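You operate a simulated robot arm through the tools that you are given. There is no shell and no other tool.

You are at the controls of a simulated robot arm. One attempt, no reset.

Task
Scoop powder into the blue pot up to the MAX line.
Fine: take it from the powder box; turn the valve lever to OFF before the lid opens and leave it off; no scoop back out of the pot; spill nothing; scoop back, lid closed and latched. Set down upright: grey scoop.

The check looks at the end state, three seconds after you hand in, the way a careful person would. Anything else that was tipped, shoved, dropped, spilled or broken makes it a failure. A push-on lid holds only when it is set on centred and level and pressed home; a screw cap is set on level and turned clockwise until tight.

Robot
A 7-joint arm with a two-finger parallel gripper, fixed in place. Base frame: the origin is at the foot of the arm, x ahead of it, y to its left, z up. Lengths are in m, angles in rad, forces in N, time in s.
Its first joint turns from -2.304 to 2.304 rad. Payload 3.91 kg.
Tool frame: the origin (TCP) lies between the finger pads and is the grasp point; the fingertips stand 0.03 m ahead of it; z points along the fingers, y is the line along which they close. The gripper opens to 0.11 m. The fingers are 0.02 m wide and 0.01 m thick; the gripper's body (0.048 by 0.112 m) begins 0.055 m behind the TCP.
Orientation is told as [roll, pitch, yaw] about the base's x, y, z axes, in that order, counted from this pose: with the fingers straight down and closing along the base's y, the tool's x points along the base's -x, its y along +y and its z along -z.

Tools
- The arm moves only by the tool servo_tool. Its argument "plan" is a list of rows, each a list of 7 numbers: the shift along the base's x, y, z in units of 50 mm (1.0 is 50 mm), then the turn, a rotation vector about the base's x, y, z in units of 6 degrees (1.0 is 6 degrees), then the opening in per cent of the stroke, from 0 (shut) to 100 (fully open). In form: [[x, y, z, wx, wy, wz, gripper], ...]. A call has 1 to 20 rows; each row shifts and turns the commanded pose from where the row before left it. A call with a number of a shift or a turn outside -1 to 1 is refused whole. A row lasts 0.2 s, in which the tool goes at most 0.05 m and 0.15 rad; a call with a longer step from one row to the next is refused whole, and so is a gripper value outside its range. A pose out of reach is approached as far as the arm can. The call stops where the force on the tool passes 90 N (or 10 N more than at its start, if that is more) or the arm is blocked; 0.2 s more then pass. The fingers move at their own pace (about 0.108 m/s each) and stop on an object; they squeeze with about 24 N. The grip force told is the motor's: it shows also when the fingers shut on nothing. Time passes only in rows, and 0.2 s behind the last, so rows that do not move let the fingers close. The reply holds the time, the measured pose of the TCP, the force on the tool along the base axes, the opening and the grip force, in the units named above and with some noise, with the torque about the TCP (base axes, N m) and any sound that the robot's microphone picked up, and new pictures: "pictures" is both (left out), scene, wrist or none.
- Cameras (640 x 400 px; columns grow to the right, rows downward): "scene" is fixed at [0.0505, 0.4982, 1.2595]; the picture's right is [0.31, -0.95, 0.00], its down [-0.68, -0.22, -0.70] and it looks along [0.67, 0.21, -0.71] (base axes); focal length 214 px, centre (320, 200). "wrist" rides on the gripper at [0.072, 0.017, -0.103] in the tool frame; the picture's right is [-0.23, 0.97, 0.00], its down [-0.76, -0.18, -0.62] and it looks along [-0.61, -0.14, 0.78] (tool axes); focal length 222 px, centre (320, 200). There is no depth. A picture from a camera that has moved, and an enlarged one, comes with that camera's place and axes in the base frame and with its lens.
- zoom(camera, box): a new picture of the part [left, top, right, bottom] of that camera's present view, enlarged. The clock stands still meanwhile.
- sign_off(): hands the job in; it is judged then, once.

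Nothing tells you positions but the pictures and the camera data. Unless the task says otherwise, let go and move clear before handing in.

The tools are called after ">>>" as a command line: name --pt "numbers of a row" for each row, then --argument value for the rest, lists and objects as JSON in quotes. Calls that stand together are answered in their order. servo_tool: Moves the arm, as the interface text tells. Its arguments: {"type":"object","properties":{"plan":{"type":"array"},"pictures":{"type":"string","enum":["both","scene","wrist","none"]}},"required":["plan"]} The other tools are called the same way: zoom (camera, box) takes an enlarged picture of a part of a camera's view; sign_off () hands the job in.

At the start:

```text
time: 0.0
tcp_pos: [0.3171, 0.6088, 1.3014]
tcp_rot: [0.0, 0.0, 0.0]
force: [0.0, 0.2, 0.1]
ft_torque: [0.01, -0.02, 0.01]
finger_gap: 0.1099
finger_force: 0.1
```

scene: 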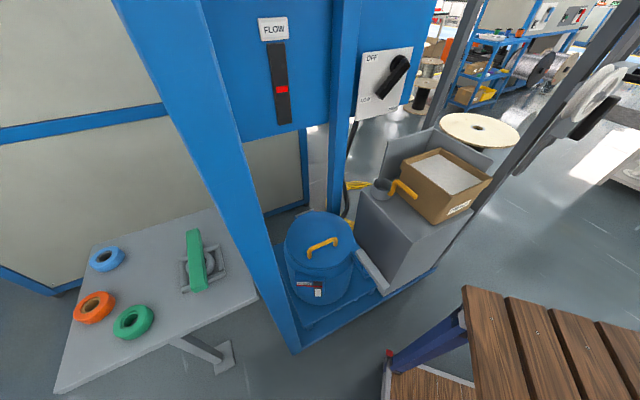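
wrist: 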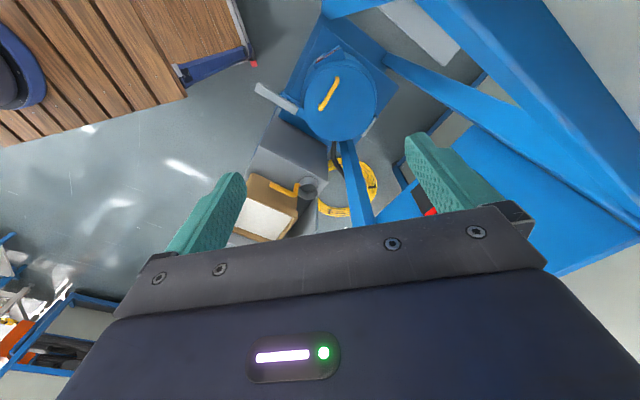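

I see a blue pot with an orange handle on its lid, a powder box and a grey scoop with an orange handle on a grey stand, and a valve panel with a lever plus a FLOW gauge on the blue frame. I'll enlarge the parts before moving.

>>> zoom --camera "scene" --box '[260, 180, 400, 330]'

>>> zoom --camera "scene" --box '[340, 120, 500, 240]'

>>> zoom --camera "scene" --box '[240, 0, 430, 130]'

>>> zoom --camera "wrist" --box '[220, 20, 420, 250]'

```text
2.67 times, centred on (330, 255) of scene
camera zoom: at [0.0505, 0.4982, 1.2595], right [0.31, -0.95, 0.0], down [-0.68, -0.22, -0.7], along [0.67, 0.21, -0.71], focal length 572 px, centre (293, 53)
```

zoom: 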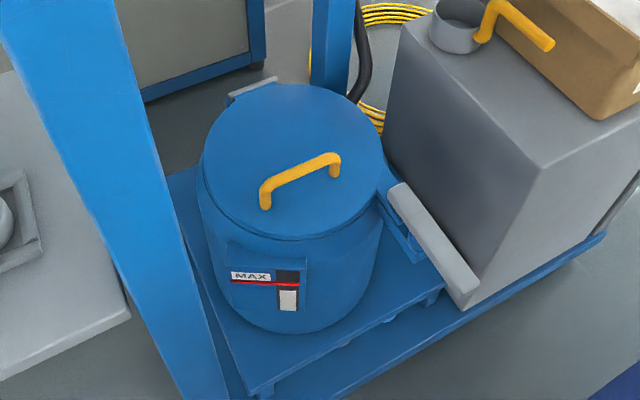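

```text
3.33 times, centred on (420, 180) of scene
camera zoom: at [0.0505, 0.4982, 1.2595], right [0.31, -0.95, 0.0], down [-0.68, -0.22, -0.7], along [0.67, 0.21, -0.71], focal length 715 px, centre (-13, 267)
```

zoom: 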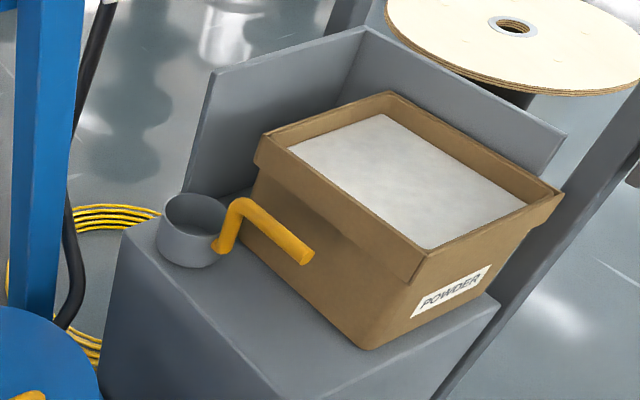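

```text
3.08 times, centred on (335, 65) of scene
camera zoom: at [0.0505, 0.4982, 1.2595], right [0.31, -0.95, 0.0], down [-0.68, -0.22, -0.7], along [0.67, 0.21, -0.71], focal length 660 px, centre (274, 615)
```

zoom: 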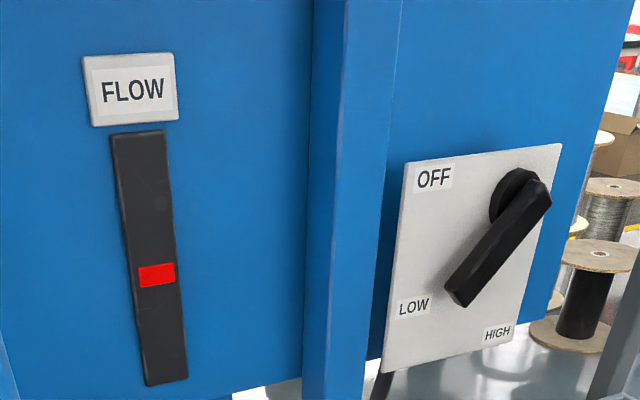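

```text
1.74 times, centred on (320, 135) of wrist
camera zoom: at [0.2459, 0.626, 1.4046], right [0.23, 0.97, 0.0], down [0.76, -0.18, 0.62], along [0.61, -0.14, -0.78], focal length 386 px, centre (320, 313)
```

zoom: 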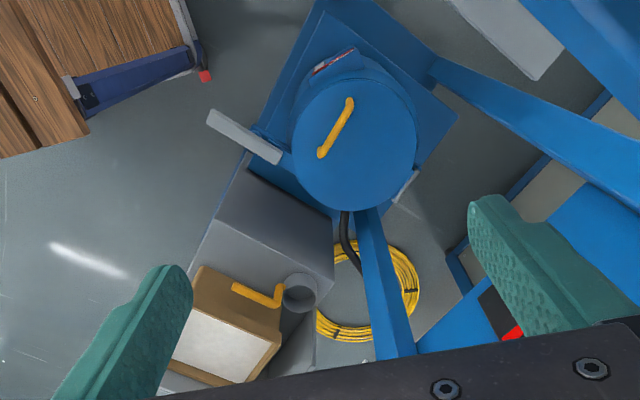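

The pot's lid handle triangulates to about (0.42, 0.61, 0.66), and a blue post stands close to the gripper on the left. I'll move right, away from the post, to look at the valve panel and the powder stand from a second viewpoint.

>>> servo_tool --pt "0 -1 0 0 0 0 100" --pt "0 -1 0 0 0 0 100" --pt "0 -1 0 0 0 0 100" --pt "0 -1 0 0 0 0 100" --pt "0 -1 0 0 0 0 100" --pt "0 -1 0 0 0 0 100" --pictures "both"

```text
time: 1.4
tcp_pos: [0.3196, 0.3082, 1.3023]
tcp_rot: [0.0, 0.001, 0.001]
force: [0.3, 0.3, -1.3]
ft_torque: [-0.03, 0.0, 0.01]
finger_gap: 0.1101
finger_force: 0.0
camera wrist: at [0.247, 0.3254, 1.4047], right [0.23, 0.97, 0.0], down [0.76, -0.18, 0.62], along [0.61, -0.14, -0.78], focal length 222 px, centre (320, 200)
```

scene: 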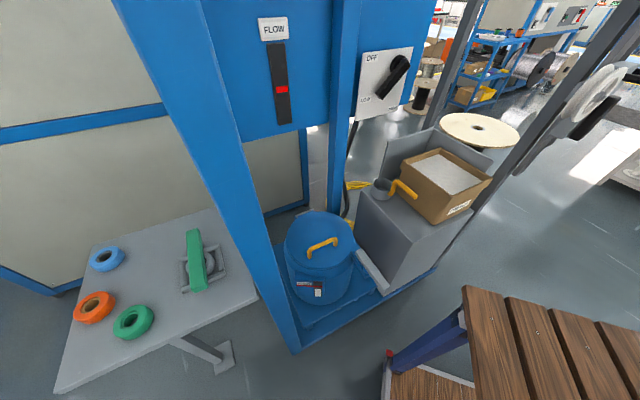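
wrist: 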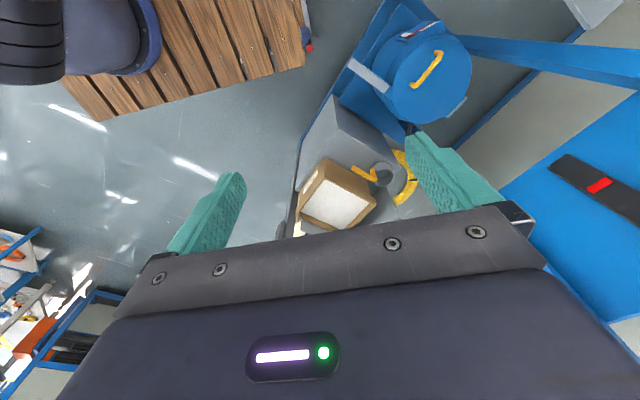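

The second view confirms the lid handle at about (0.425, 0.608, 0.66). I'll enlarge this new wrist view to get the frame, the stand and the latch.

>>> zoom --camera "wrist" --box '[320, 0, 480, 150]'

>>> zoom --camera "wrist" --box '[270, 80, 430, 240]'

>>> zoom --camera "wrist" --box '[400, 0, 640, 260]'

```text
2.67 times, centred on (400, 75) of wrist
camera zoom: at [0.247, 0.3254, 1.4047], right [0.23, 0.97, 0.0], down [0.76, -0.18, 0.62], along [0.61, -0.14, -0.78], focal length 592 px, centre (107, 533)
```

zoom: 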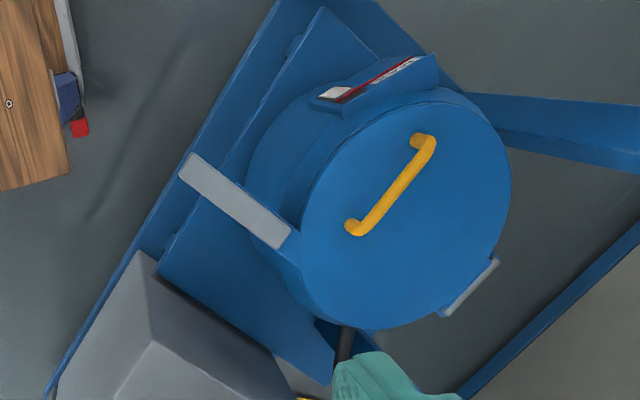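

```text
2.50 times, centred on (350, 160) of wrist
camera zoom: at [0.247, 0.3254, 1.4047], right [0.23, 0.97, 0.0], down [0.76, -0.18, 0.62], along [0.61, -0.14, -0.78], focal length 555 px, centre (245, 300)
```

zoom: 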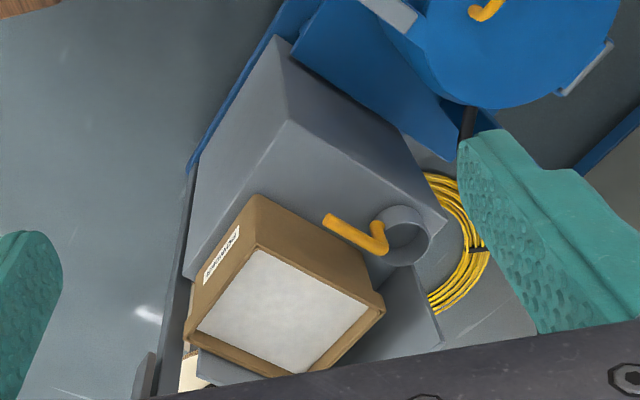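

```text
1.54 times, centred on (520, 130) of wrist
camera zoom: at [0.247, 0.3254, 1.4047], right [0.23, 0.97, 0.0], down [0.76, -0.18, 0.62], along [0.61, -0.14, -0.78], focal length 342 px, centre (12, 308)
```

zoom: 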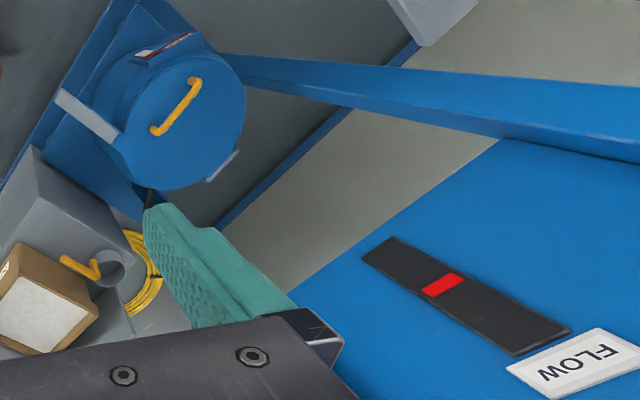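

The frame looks turned about 45° to the base, with the gauge at about (0.60, 0.78, 1.06) and the valve lever near (0.88, 0.50, 1.08). I'll yaw and tilt the wrist so its camera faces the valve panel.

>>> servo_tool --pt "0.5 -0.14 -0.3 0 0 1 100" --pt "0.5 -0.14 -0.3 0 0 1 100" --pt "0.5 -0.14 -0.3 0 0 1 100" --pt "0.5 -0.14 -0.3 0 0 1 100" --pt "0.5 -0.14 -0.3 0 0 1 100" --pt "0.5 -0.14 -0.3 0 0 1 100" --pt "0.5 -0.14 -0.3 0 0 1 100" --pt "0.5 -0.14 -0.3 0 0 1 100" --pt "0.5 -0.14 -0.3 0 0 1 100" --pt "0.5 -0.14 -0.3 0 0 1 100" --pt "0 0 0 0.72 -0.69 0 100" --pt "0 0 0 0.72 -0.69 0 100" --pt "0 0 0 0.72 -0.69 0 100" --pt "0 0 0 0.72 -0.69 0 100" --pt "0 0 0 0.72 -0.69 0 100" --pt "0 0 0 0.72 -0.69 0 100" --pt "0 0 0 0.72 -0.69 0 100" --pictures "both"

```text
time: 5.0
tcp_pos: [0.5674, 0.2385, 1.1524]
tcp_rot: [-0.215, -0.707, 1.125]
force: [0.2, 0.4, -0.7]
ft_torque: [0.03, -0.02, 0.03]
finger_gap: 0.11
finger_force: 0.0
camera wrist: at [0.4829, 0.1487, 1.1785], right [-0.73, 0.69, -0.01], down [0.11, 0.13, 0.99], along [0.68, 0.72, -0.17], focal length 222 px, centre (320, 200)
```

scene: 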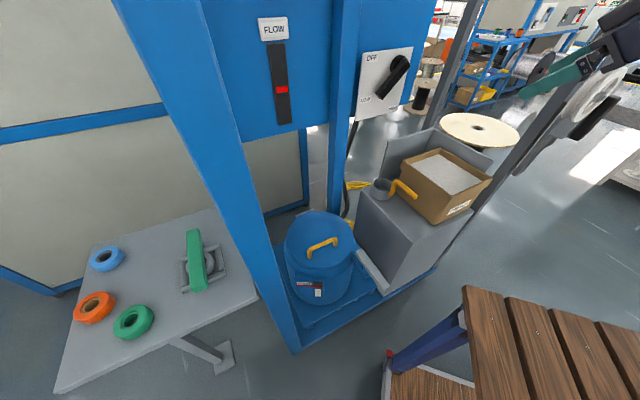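
wrist: 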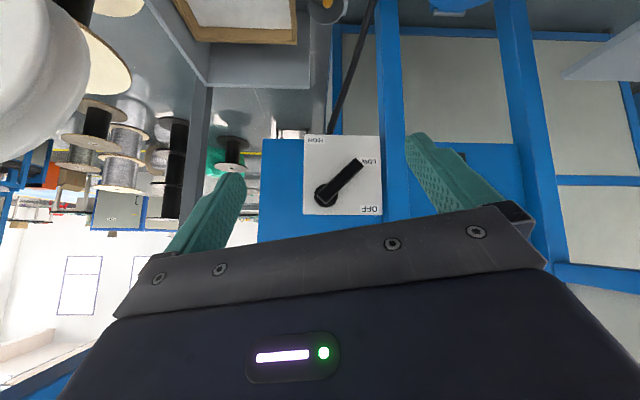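

The panel is in the wrist view, upside-down. I'll enlarge it and also look at the left and the stand from here.

>>> zoom --camera "wrist" --box '[240, 110, 440, 240]'

>>> zoom --camera "wrist" --box '[140, 0, 560, 140]'

```text
3.08 times, centred on (340, 175) of wrist
camera zoom: at [0.4829, 0.1487, 1.1785], right [-0.73, 0.69, -0.01], down [0.11, 0.13, 0.99], along [0.68, 0.72, -0.17], focal length 684 px, centre (258, 277)
```

zoom: 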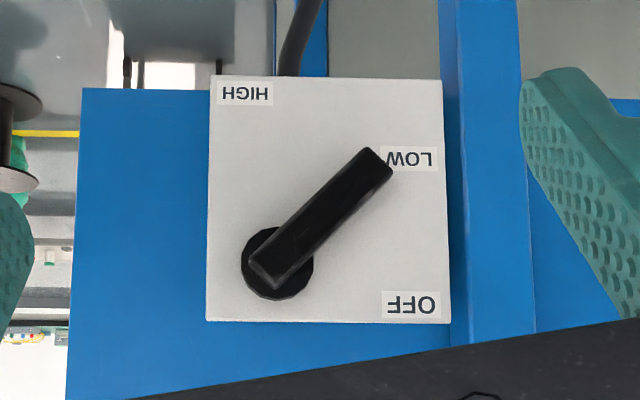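

```text
1.52 times, centred on (350, 70) of wrist
camera zoom: at [0.4829, 0.1487, 1.1785], right [-0.73, 0.69, -0.01], down [0.11, 0.13, 0.99], along [0.68, 0.72, -0.17], focal length 338 px, centre (274, 398)
```

zoom: 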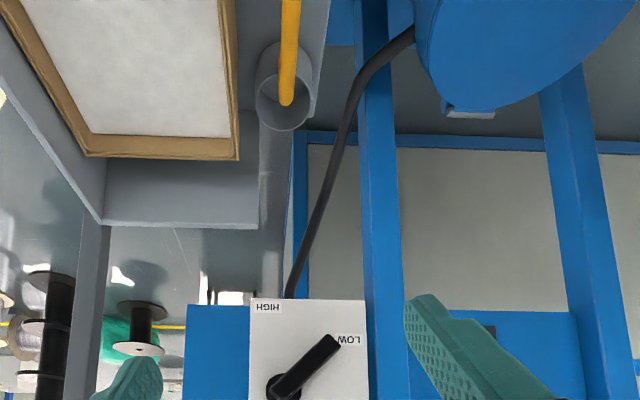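

The lever is on LOW: its pivot is at about (0.792, 0.496, 1.094) and its tip at about (0.734, 0.531, 1.023). OFF lies up and to the left, so I'll level the tool, shut the fingers, and line up below the lever to push it up.

>>> servo_tool --pt "0 0 0 0.72 -0.69 0 0" --pt "0 0 0 0.72 -0.69 0 0" --pt "0 0 0 0.72 -0.69 0 0" --pt "0 0 0 0.72 -0.69 0 0" --pt "0.12 0.3 -0.2 0.72 -0.69 0 0" --pt "0.12 0.3 -0.2 0.72 -0.69 0 0" --pt "0.12 0.3 -0.2 0.72 -0.69 0 0" --pt "0.12 0.3 -0.2 0.72 -0.69 0 0" --pt "0.12 0.3 -0.2 0.54 0.56 0 0" --pt "0.12 0.3 -0.2 0.54 0.56 0 0" --pt "0.12 0.3 -0.2 0.54 0.56 0 0" --pictures "both"

```text
time: 7.6
tcp_pos: [0.4833, 0.4276, 1.112]
tcp_rot: [0.006, -1.442, 1.097]
force: [1.1, -0.5, 0.0]
ft_torque: [0.04, 0.02, 0.09]
finger_gap: 0.0
finger_force: 23.3
out of reach, approached as far as the arm can: row 2, 5, 6, 7
stopped in row 11: the arm was blocked; the commanded pose is now the measured one
camera wrist: at [0.4173, 0.3357, 1.0538], right [-0.86, 0.46, 0.23], down [-0.07, -0.54, 0.84], along [0.51, 0.7, 0.5], focal length 222 px, centre (320, 200)
```

scene: 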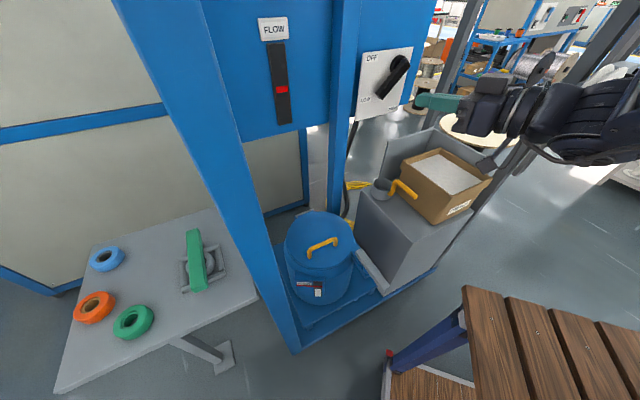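
wrist: 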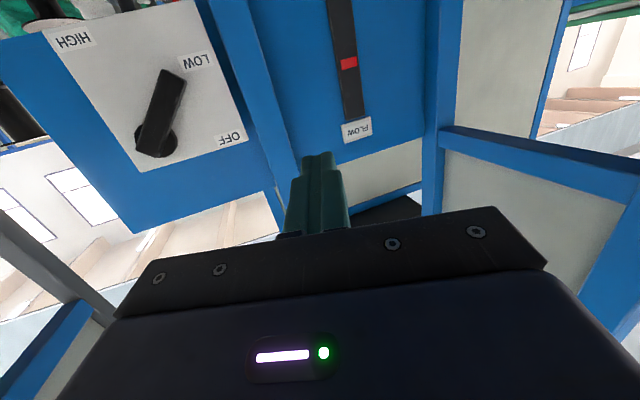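

The arm hit a joint or reach limit close in, and the tool now points at 63° heading, about 7° below level. I'll move outward, where a level tool should be easier, and correct the heading on the way.

>>> servo_tool --pt "0.5 0 -0.2 0 0 -0.4 0" --pt "0.5 0 -0.2 0 0 -0.4 0" --pt "0.5 0 -0.2 0 0 -0.4 0" --pt "0.5 0 -0.2 0 0 -0.4 0" --pt "0.5 0 -0.2 0 0 -0.4 0" --pictures "both"

```text
time: 8.8
tcp_pos: [0.5839, 0.4443, 1.086]
tcp_rot: [0.003, -1.437, 0.897]
force: [0.7, -0.8, 0.7]
ft_torque: [-0.04, 0.05, 0.13]
finger_gap: 0.0
finger_force: 24.1
out of reach, approached as far as the arm can: row 4, 5
camera wrist: at [0.501, 0.3666, 1.0272], right [-0.74, 0.63, 0.23], down [-0.18, -0.51, 0.84], along [0.64, 0.58, 0.5], focal length 222 px, centre (320, 200)
```

scene: 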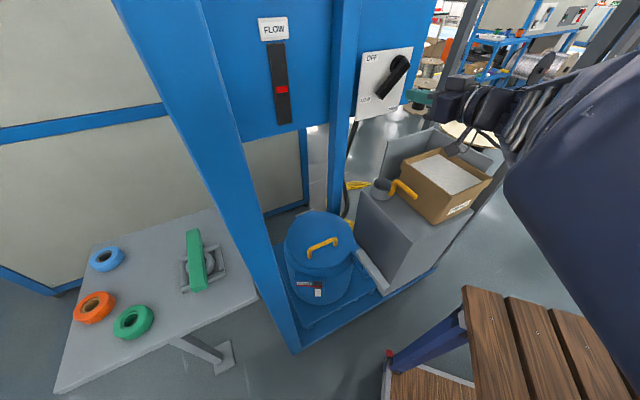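
wrist: 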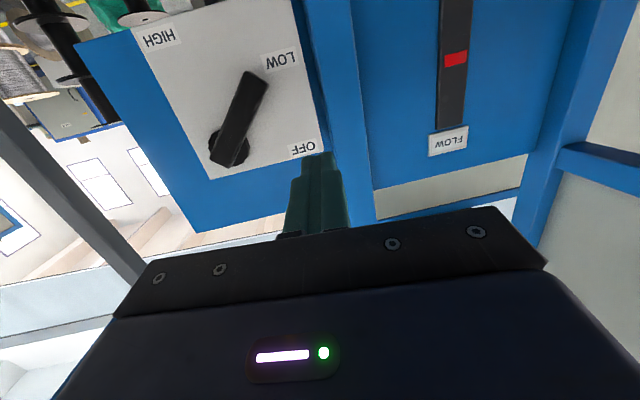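

Tool is 7.5° below level, heading 51.5°; a slight down-tilt is still fine for pushing the lever up. I'll go on outward and down to the staging spot below the lever and check tracking.

>>> servo_tool --pt "0.28 0.1 -0.44 0 0 0 0" --pt "0.28 0.1 -0.44 0 0 0 0" --pt "0.28 0.1 -0.44 0 0 0 0" --pt "0.28 0.1 -0.44 0 0 0 0" --pt "0 0 0 0 0 0 0" --pictures "both"

```text
time: 10.0
tcp_pos: [0.6347, 0.4623, 1.075]
tcp_rot: [-0.001, -1.413, 0.894]
force: [0.4, 0.2, 0.5]
ft_torque: [0.02, -0.02, 0.01]
finger_gap: 0.0001
finger_force: 24.2
out of reach, approached as far as the arm can: row 1, 2, 3, 4
camera wrist: at [0.5505, 0.3842, 1.0195], right [-0.74, 0.64, 0.22], down [-0.17, -0.5, 0.85], along [0.65, 0.59, 0.48], focal length 222 px, centre (320, 200)
```

scene: 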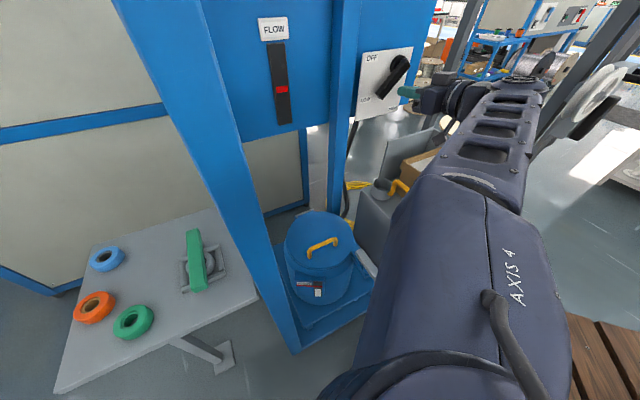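
wrist: 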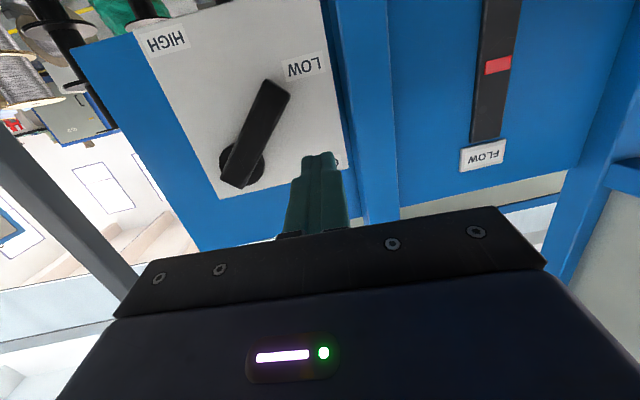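

The level tool limits how low the wrist can go. I'll ease the tilt by about 24° so the fingers point roughly 30° down; that can still push the lever up like a wedge.

>>> servo_tool --pt "0 0 0 -0.75 0.66 0 0" --pt "0 0 0 -0.75 0.66 0 0" --pt "0 0 0 -0.75 0.66 0 0" --pt "0 0 0 -0.75 0.66 0 0" --pt "0 0 0 0 0 0 0" --pictures "both"

```text
time: 11.2
tcp_pos: [0.6344, 0.4625, 1.0774]
tcp_rot: [0.034, -1.023, 0.86]
force: [0.3, -0.6, -0.5]
ft_torque: [0.03, 0.03, 0.0]
finger_gap: 0.0
finger_force: 24.1
camera wrist: at [0.5429, 0.3756, 1.0685], right [-0.68, 0.7, 0.21], down [0.07, -0.23, 0.97], along [0.73, 0.67, 0.11], focal length 222 px, centre (320, 200)
```

scene: 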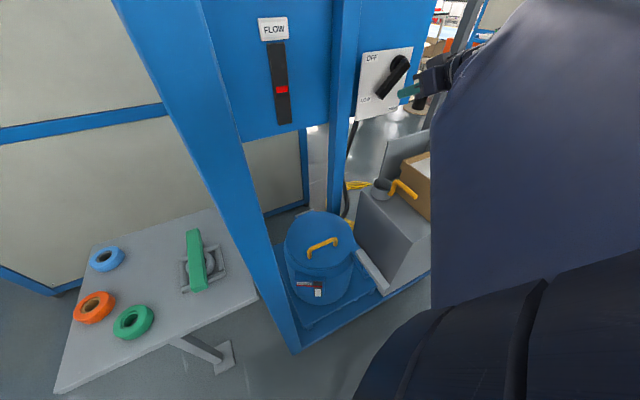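
wrist: 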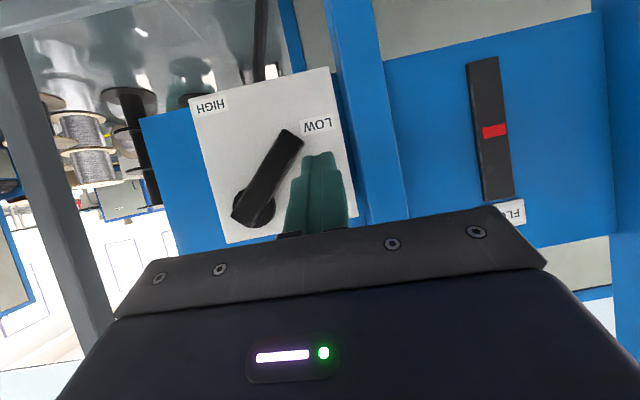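

Tilt is now 31° below level, and the commanded pose follows the measured one. I'll go to the staging point just below and in front of the lever.

>>> servo_tool --pt "0.233 -0.015 -0.537 0 0 0 0" --pt "0.233 -0.015 -0.537 0 0 0 0" --pt "0.233 -0.015 -0.537 0 0 0 0" --pt "0.233 -0.015 -0.537 0 0 0 0" --pt "0 0 0 0 0 0 0" --pictures "both"

```text
time: 12.4
tcp_pos: [0.6818, 0.4605, 0.9677]
tcp_rot: [0.033, -1.023, 0.86]
force: [-0.4, 0.0, 0.2]
ft_torque: [-0.02, 0.0, -0.02]
finger_gap: 0.0001
finger_force: 23.9
camera wrist: at [0.5897, 0.3736, 0.9601], right [-0.68, 0.7, 0.21], down [0.07, -0.23, 0.97], along [0.73, 0.67, 0.11], focal length 222 px, centre (320, 200)
```

scene: 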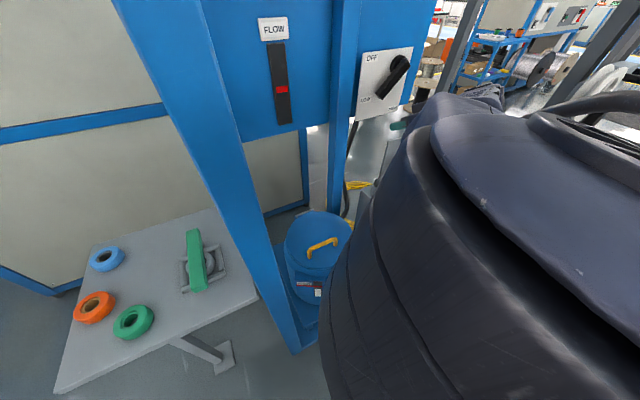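
wrist: 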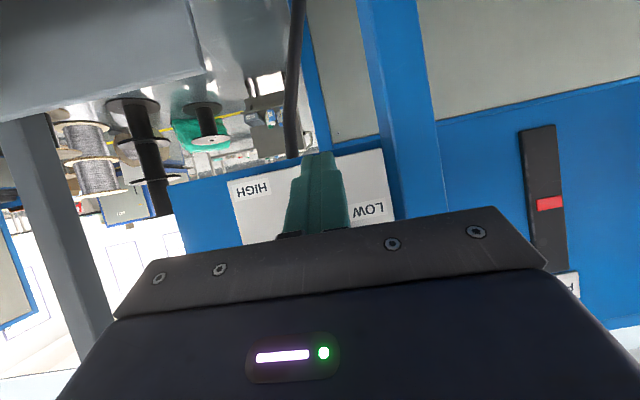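

The fingers are just below the lever, and the cable is clear about 3 cm to the side. I'll slide in under the lever toward the panel, watching the force.

>>> servo_tool --pt "0 0 0.25 0 0 0 0" --pt "0.25 0.26 0.1 0 0 0 0" --pt "0.25 0.26 0 0 0 0 0" --pt "0.25 0.26 0 0 0 0 0" --pt "0.23 0.23 0 0 0 0 0" --pt "0 0 0 0 0 0 0" --pictures "both"

```text
time: 13.8
tcp_pos: [0.7304, 0.51, 0.9859]
tcp_rot: [0.034, -1.023, 0.861]
force: [0.6, -0.8, 0.0]
ft_torque: [-0.01, -0.03, 0.01]
finger_gap: 0.0
finger_force: 23.6
camera wrist: at [0.6382, 0.4232, 0.977], right [-0.68, 0.7, 0.21], down [0.07, -0.23, 0.97], along [0.73, 0.67, 0.11], focal length 222 px, centre (320, 200)
```

scene: 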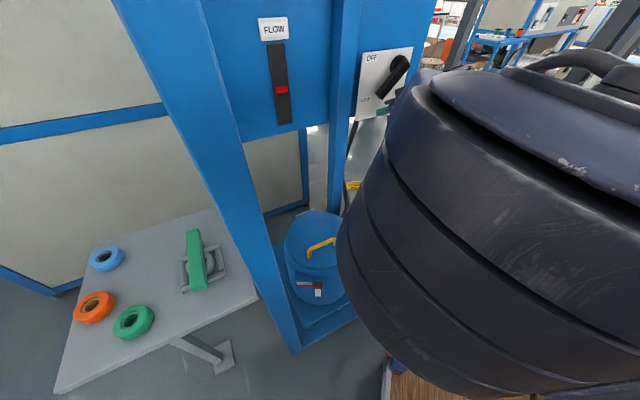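
wrist: 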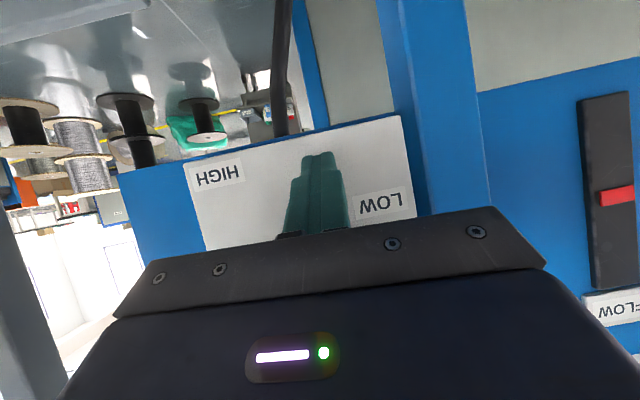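

>>> zoom --camera "scene" --box '[340, 40, 440, 130]'

>>> zoom --camera "wrist" --box '[240, 110, 440, 240]'

```text
4.44 times, centred on (390, 85) of scene
camera zoom: at [0.0505, 0.4982, 1.2595], right [0.31, -0.95, 0.0], down [-0.68, -0.22, -0.7], along [0.67, 0.21, -0.71], focal length 953 px, centre (9, 711)
```

zoom: 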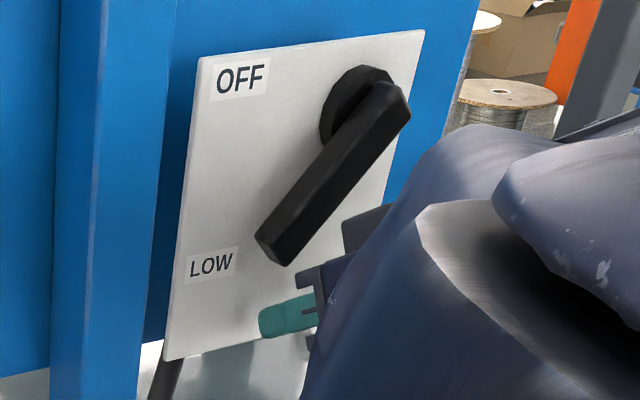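

```text
3.08 times, centred on (340, 175) of wrist
camera zoom: at [0.6382, 0.4232, 0.977], right [-0.68, 0.7, 0.21], down [0.07, -0.23, 0.97], along [0.73, 0.67, 0.11], focal length 684 px, centre (258, 277)
```

zoom: 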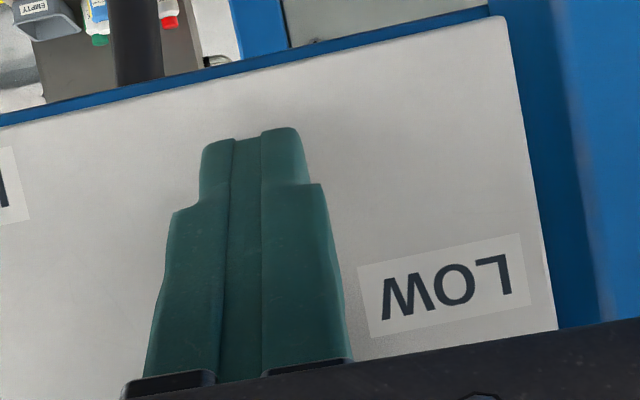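

The finger would meet the lever right at its end corner, so I'll shift 15 mm toward the pivot for a firmer contact. Then I'll push up in small steps.

>>> servo_tool --pt "0.216 -0.208 0 0 0 0 0" --pt "0 0 0.25 0 0 0 0" --pt "0 0 0.25 0 0 0 0" --pt "0 0 0.25 0 0 0 0" --pt "0 0 0.25 0 0 0 0" --pt "0 0 0.25 0 0 0 0" --pt "0 0 0 0 0 0 0" --pictures "both"

>>> zoom --camera "scene" --box '[240, 10, 440, 140]'

```text
time: 15.4
tcp_pos: [0.7429, 0.5002, 1.0484]
tcp_rot: [0.036, -1.023, 0.861]
force: [0.3, 0.0, 0.5]
ft_torque: [0.03, -0.01, 0.03]
finger_gap: 0.0
finger_force: 24.0
camera wrist: at [0.6503, 0.4123, 1.0405], right [-0.68, 0.7, 0.21], down [0.07, -0.23, 0.97], along [0.73, 0.67, 0.11], focal length 222 px, centre (320, 200)
```

scene: 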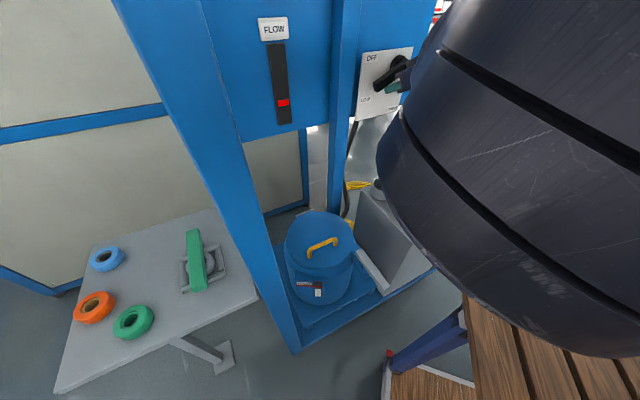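
wrist: 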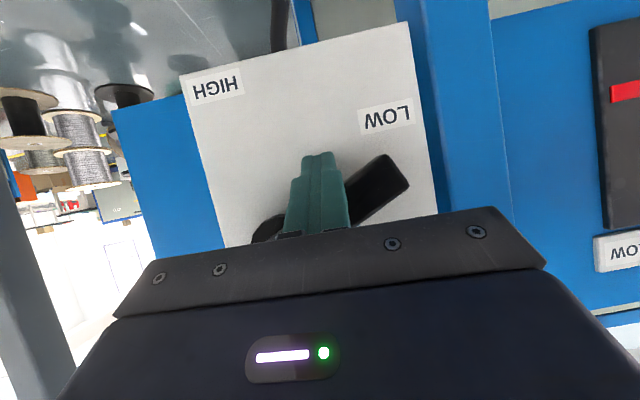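

```text
3.08 times, centred on (340, 75) of scene
camera zoom: at [0.0505, 0.4982, 1.2595], right [0.31, -0.95, 0.0], down [-0.68, -0.22, -0.7], along [0.67, 0.21, -0.71], focal length 660 px, centre (258, 585)
```

zoom: 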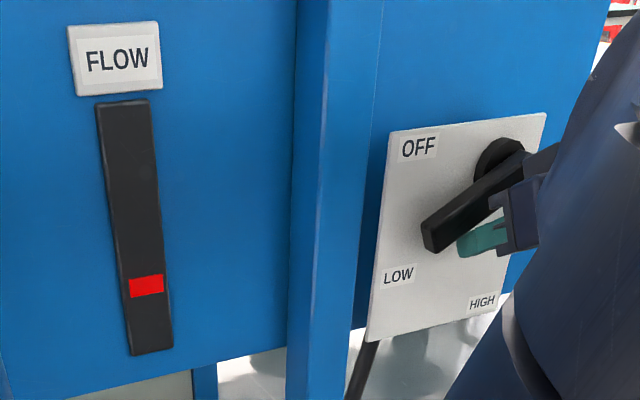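

The lever is turning up and the gauge marker is dropping. I'll keep lifting in small steps.

>>> servo_tool --pt "0 0 0.2 0 0 0 0" --pt "0 0 0.2 0 0 0 0" --pt "0 0 0.2 0 0 0 0" --pt "0 0 0 0 0 0 0" --pictures "both"

>>> zoom --camera "scene" --box '[240, 10, 440, 140]'

```text
time: 16.4
tcp_pos: [0.742, 0.4986, 1.071]
tcp_rot: [0.037, -1.013, 0.859]
force: [-13.9, -13.1, -64.8]
ft_torque: [-0.39, 0.59, 0.07]
finger_gap: 0.0
finger_force: 24.1
camera wrist: at [0.6498, 0.4127, 1.0652], right [-0.68, 0.7, 0.21], down [0.07, -0.22, 0.97], along [0.73, 0.67, 0.1], focal length 222 px, centre (320, 200)
```

scene: 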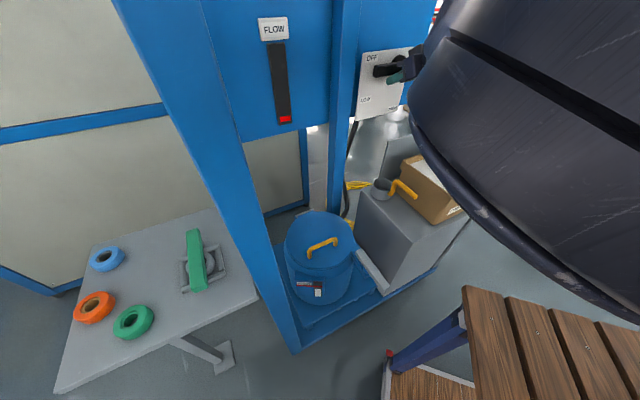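
wrist: 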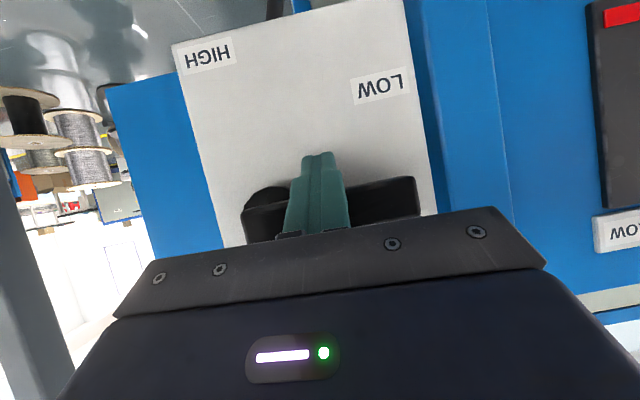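

```text
3.08 times, centred on (340, 75) of scene
camera zoom: at [0.0505, 0.4982, 1.2595], right [0.31, -0.95, 0.0], down [-0.68, -0.22, -0.7], along [0.67, 0.21, -0.71], focal length 660 px, centre (258, 585)
```

zoom: 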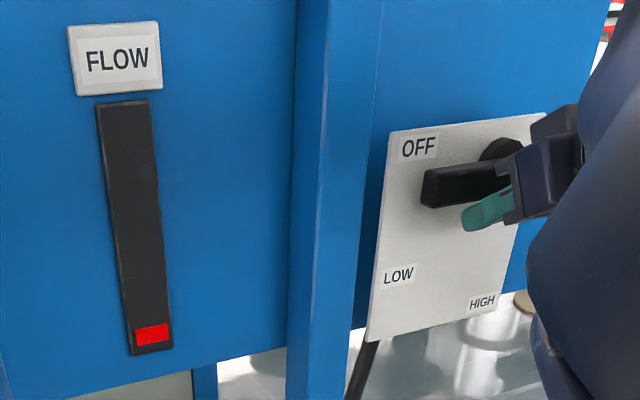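

The lever is horizontal at OFF and against its stop (about 65 N back-force), and the gauge is at its bottom. I'll lower the fingers off it and back away.

>>> servo_tool --pt "0 0 -0.4 0 0 0 0" --pt "0 0 -0.4 0 0 0 0" --pt "-0.4 -0.42 0 0 0 0 0" --pt "-0.4 -0.42 0 0 0 0 0" --pt "-0.4 -0.42 0 0 0 0 0" --pt "-0.4 -0.42 0 0 0 0 0" --pt "-0.4 -0.42 0.3 0 0 0 0" --pt "-0.4 -0.42 0.5 0 0 0 0" --pt "0 0 0 0 0 0 0" --pictures "both"

>>> zoom --camera "scene" --box '[240, 10, 440, 140]'

```text
time: 18.4
tcp_pos: [0.625, 0.3747, 1.0778]
tcp_rot: [0.035, -1.022, 0.861]
force: [0.5, -0.2, 0.6]
ft_torque: [0.01, 0.0, -0.02]
finger_gap: 0.0001
finger_force: 23.9
camera wrist: at [0.5318, 0.2868, 1.07], right [-0.68, 0.7, 0.21], down [0.07, -0.23, 0.97], along [0.73, 0.67, 0.11], focal length 222 px, centre (320, 200)
```

scene: 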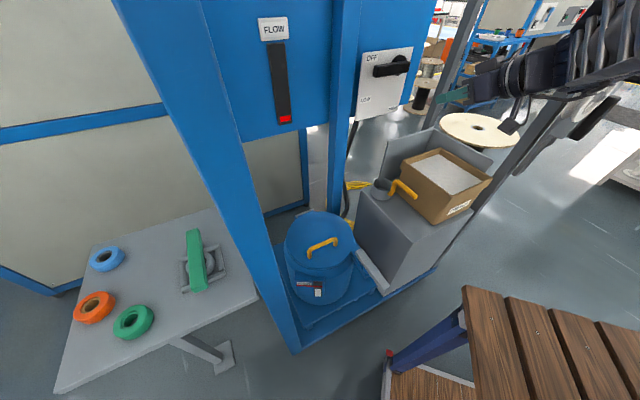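
wrist: 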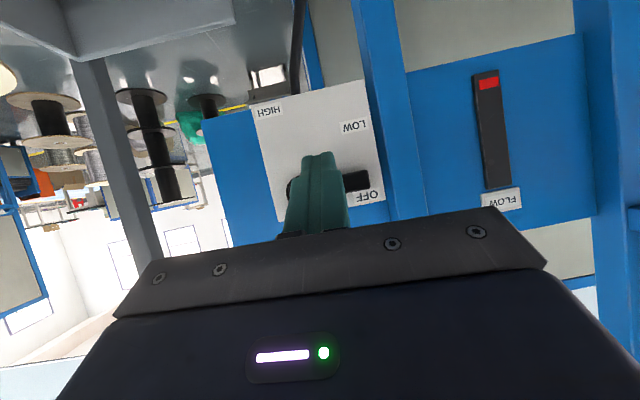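

```text
3.08 times, centred on (340, 75) of scene
camera zoom: at [0.0505, 0.4982, 1.2595], right [0.31, -0.95, 0.0], down [-0.68, -0.22, -0.7], along [0.67, 0.21, -0.71], focal length 660 px, centre (258, 585)
```

zoom: 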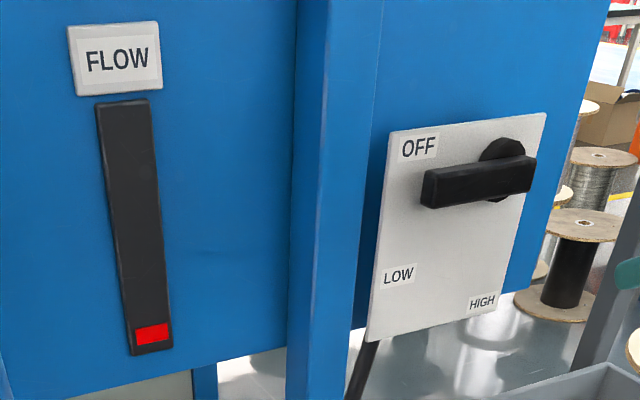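

The valve stays at OFF with the flow at zero. Now I need to see how the pot lid latches: a grey bar sits on its right side at lid height, and something like a hinge is at the back. I'll bring the camera above and to the right of the pot.

>>> servo_tool --pt "-0.41 -0.09 -0.1 -0.775 0.626 0 50" --pt "-0.41 -0.09 -0.1 -0.775 0.626 0 50" --pt "-0.41 -0.09 -0.1 -0.775 0.626 0 50" --pt "-0.41 -0.09 -0.1 -0.775 0.626 0 50" --pt "-0.41 -0.09 -0.1 -0.775 0.626 0 50" --pt "-0.41 -0.09 -0.1 -0.775 0.626 0 50" --pt "-0.41 -0.09 -0.1 -0.775 0.626 0 50" --pt "-0.41 -0.09 -0.1 -0.775 0.626 0 50" --pt "-0.41 -0.09 -0.1 -0.775 0.626 0 50" --pt "-0.41 -0.09 -0.1 -0.62 0.5 0 50" --pt "0 0 0 0 0 1 50" --pt "0 0 0 0 0 1 50" --pt "0 0 0 0 0 1 50" --pt "0 0 0 0 0 1 50" --pt "0 0 0 0 0 1 50" --pt "0 0 0 0 0 1 50" --pictures "both"

```text
time: 21.8
tcp_pos: [0.417, 0.3292, 1.0288]
tcp_rot: [0.008, 0.001, 1.504]
force: [-0.2, -0.4, 0.0]
ft_torque: [0.01, 0.03, 0.03]
finger_gap: 0.0552
finger_force: 0.1
camera wrist: at [0.3971, 0.2585, 1.1318], right [-0.96, 0.29, 0.01], down [0.23, 0.75, 0.62], along [0.17, 0.6, -0.78], focal length 222 px, centre (320, 200)
```

scene: 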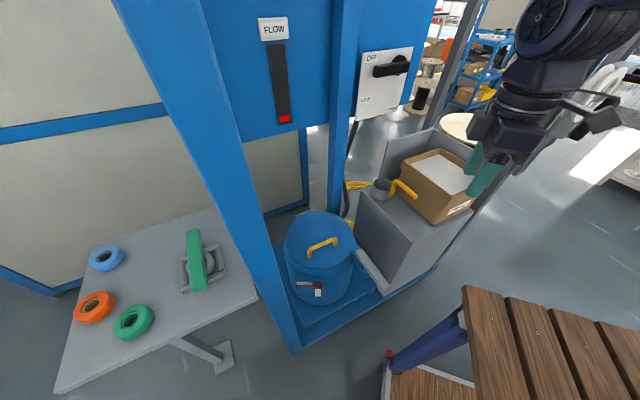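
wrist: 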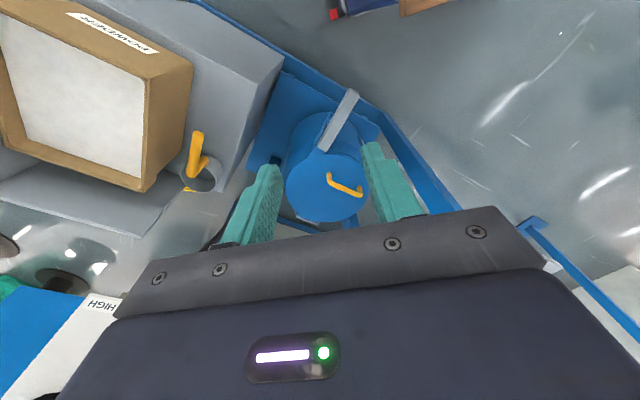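

>>> zoom --camera "wrist" --box '[240, 70, 400, 240]'

>>> zoom --camera "wrist" --box '[120, 40, 320, 240]'

>>> zoom --camera "scene" --box '[270, 195, 400, 310]'

```text
2.35 times, centred on (320, 155) of wrist
camera zoom: at [0.3971, 0.2585, 1.1318], right [-0.96, 0.29, 0.01], down [0.23, 0.75, 0.62], along [0.17, 0.6, -0.78], focal length 523 px, centre (320, 306)
```

zoom: 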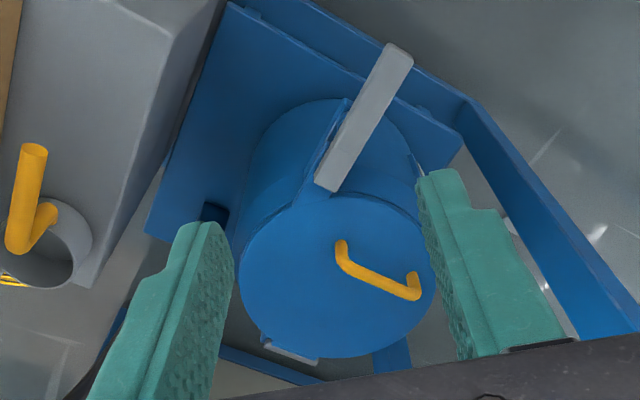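

```text
2.00 times, centred on (220, 140) of wrist
camera zoom: at [0.3971, 0.2585, 1.1318], right [-0.96, 0.29, 0.01], down [0.23, 0.75, 0.62], along [0.17, 0.6, -0.78], focal length 444 px, centre (520, 320)
```

zoom: 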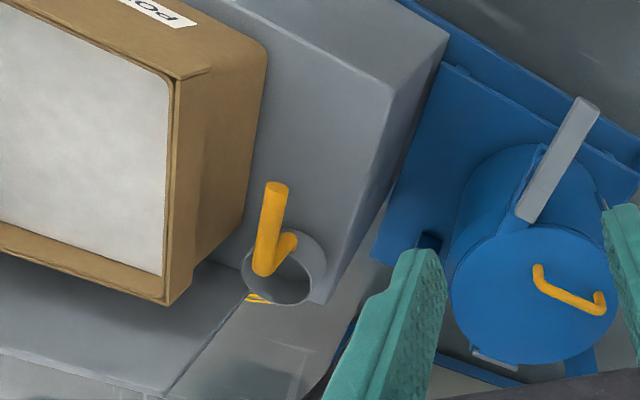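

```text
3.48 times, centred on (335, 252) of scene
camera zoom: at [0.0505, 0.4982, 1.2595], right [0.31, -0.95, 0.0], down [-0.68, -0.22, -0.7], along [0.67, 0.21, -0.71], focal length 746 px, centre (268, 17)
```

zoom: 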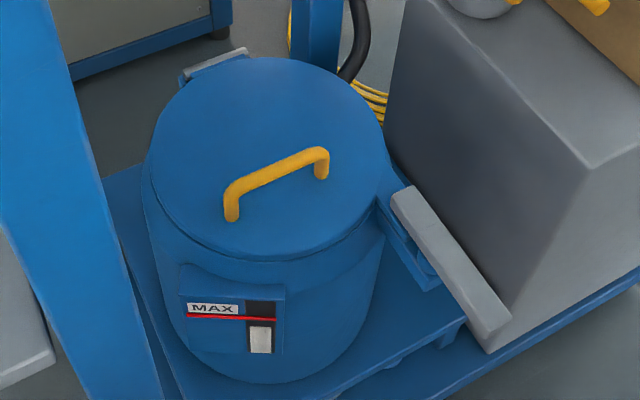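

The handle sits on the front half of the lid with a hinge at the back, and the grey bar on a side bracket looks like the latch lever. I'll go closer to it.

>>> servo_tool --pt "-0.09 0.0 -0.9 0 0 0 50" --pt "-0.09 0.0 -0.9 0 0 0 50" --pt "-0.09 0.0 -0.9 0 0 0 50" --pt "-0.09 0.0 -0.9 0 0 0 50" --pt "0 0 0 0 0 0 50" --pictures "wrist"

>>> zoom --camera "wrist" --box '[230, 0, 460, 220]'

```text
time: 23.0
tcp_pos: [0.4003, 0.3296, 0.8485]
tcp_rot: [0.009, -0.001, 1.503]
force: [-0.1, 0.8, -0.5]
ft_torque: [-0.01, 0.01, -0.01]
finger_gap: 0.0549
finger_force: 0.1
camera wrist: at [0.3802, 0.2569, 0.9518], right [-0.96, 0.29, 0.01], down [0.23, 0.75, 0.62], along [0.18, 0.6, -0.78], focal length 222 px, centre (320, 200)
```

wrist: 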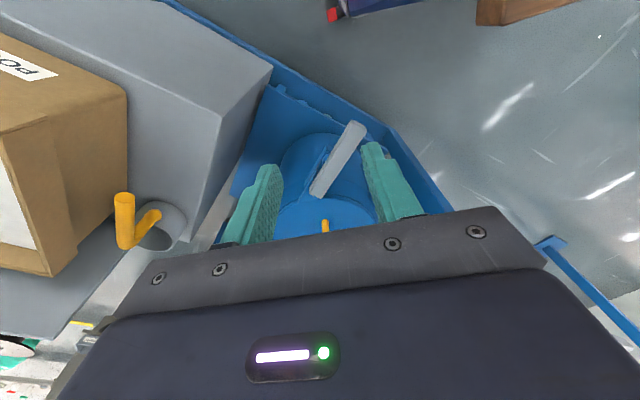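

```text
1.82 times, centred on (345, 110) of wrist
camera zoom: at [0.3802, 0.2569, 0.9518], right [-0.96, 0.29, 0.01], down [0.23, 0.75, 0.62], along [0.18, 0.6, -0.78], focal length 404 px, centre (274, 364)
```

zoom: 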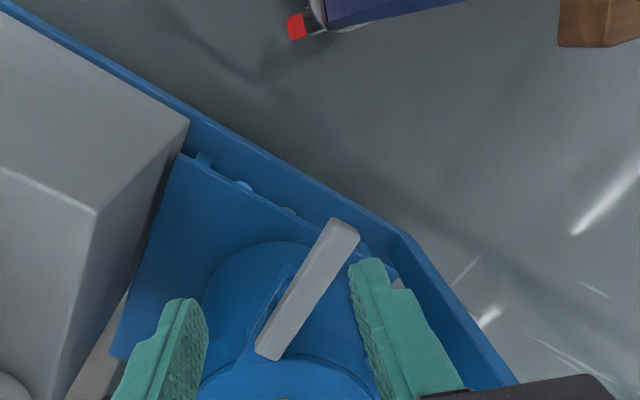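

I'll drop lower and tilt the camera up to see the latch bar and its bracket from the side.

>>> servo_tool --pt "-0.08 -0.27 -0.6 0.956 -0.29 0 50" --pt "-0.08 -0.27 -0.6 0.956 -0.29 0 50" --pt "-0.08 -0.27 -0.6 0.956 -0.29 0 50" --pt "-0.08 -0.27 -0.6 0.956 -0.29 0 50" --pt "-0.08 -0.27 -0.6 0.956 -0.29 0 50" --pt "0 0 0 0 0 0 50" --pictures "both"

>>> zoom --camera "wrist" --box '[230, 60, 430, 220]'

```text
time: 24.4
tcp_pos: [0.3914, 0.2737, 0.6894]
tcp_rot: [-0.121, -0.509, 1.538]
force: [-0.3, 0.1, -0.1]
ft_torque: [0.01, 0.01, -0.02]
finger_gap: 0.0552
finger_force: 0.1
out of reach, approached as far as the arm can: row 4, 5
camera wrist: at [0.358, 0.1632, 0.7413], right [-0.96, 0.29, 0.01], down [0.11, 0.35, 0.93], along [0.26, 0.89, -0.37], focal length 222 px, centre (320, 200)
```

scene: 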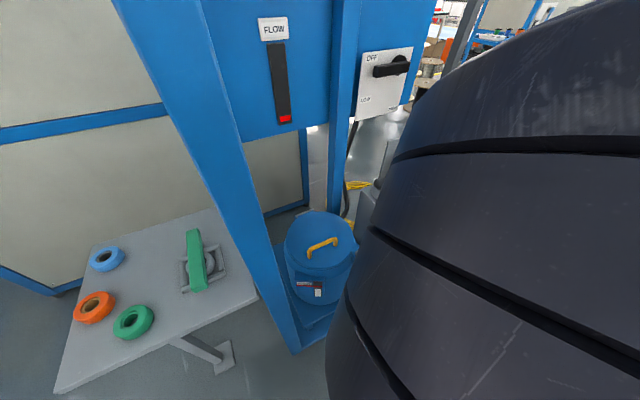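
wrist: 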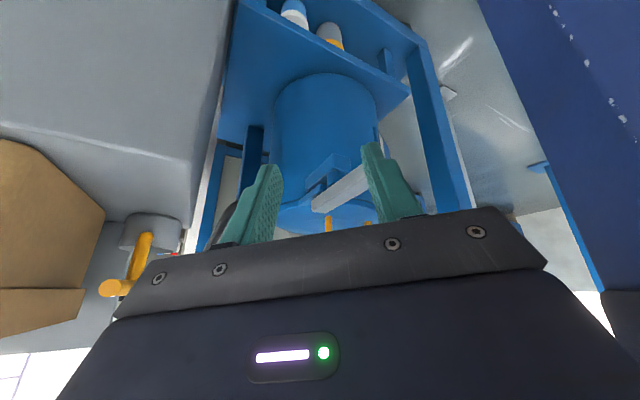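

```text
2.50 times, centred on (330, 140) of wrist
camera zoom: at [0.358, 0.1632, 0.7413], right [-0.96, 0.29, 0.01], down [0.11, 0.35, 0.93], along [0.26, 0.89, -0.37], focal length 555 px, centre (295, 350)
```

zoom: 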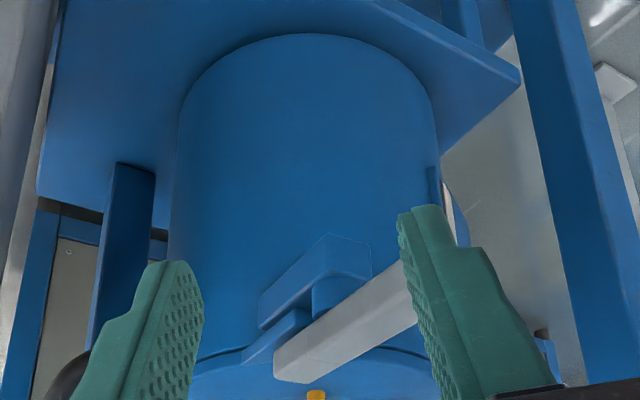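

The bar sits with two blue lugs at lid height. I'll open the fingers to clear the view and zoom in more.

>>> servo_tool --pt "0 0 0 0 0 0 100" --pt "0 0 0 0 0 0 100" --pt "0 0 0 0 0 0 100" --pictures "none"

>>> zoom --camera "wrist" --box '[290, 130, 410, 225]'

```text
time: 25.2
tcp_pos: [0.3907, 0.2754, 0.6889]
tcp_rot: [-0.12, -0.511, 1.538]
force: [0.6, 0.5, 0.2]
ft_torque: [-0.02, -0.01, -0.01]
finger_gap: 0.11
finger_force: 0.1
```

```text
4.21 times, centred on (350, 178) of wrist
camera zoom: at [0.3579, 0.1634, 0.7416], right [-0.96, 0.29, 0.01], down [0.11, 0.35, 0.93], along [0.26, 0.89, -0.37], focal length 935 px, centre (194, 295)
```

zoom: 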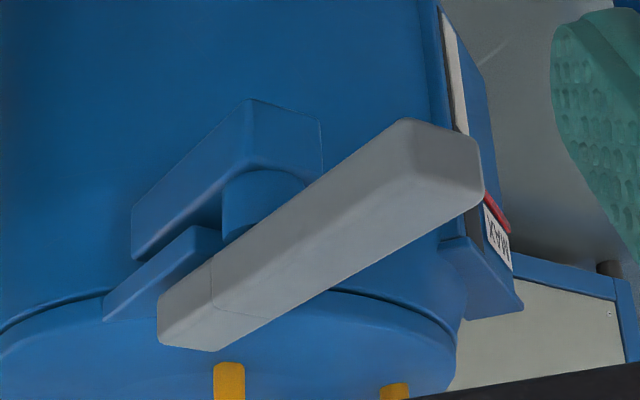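

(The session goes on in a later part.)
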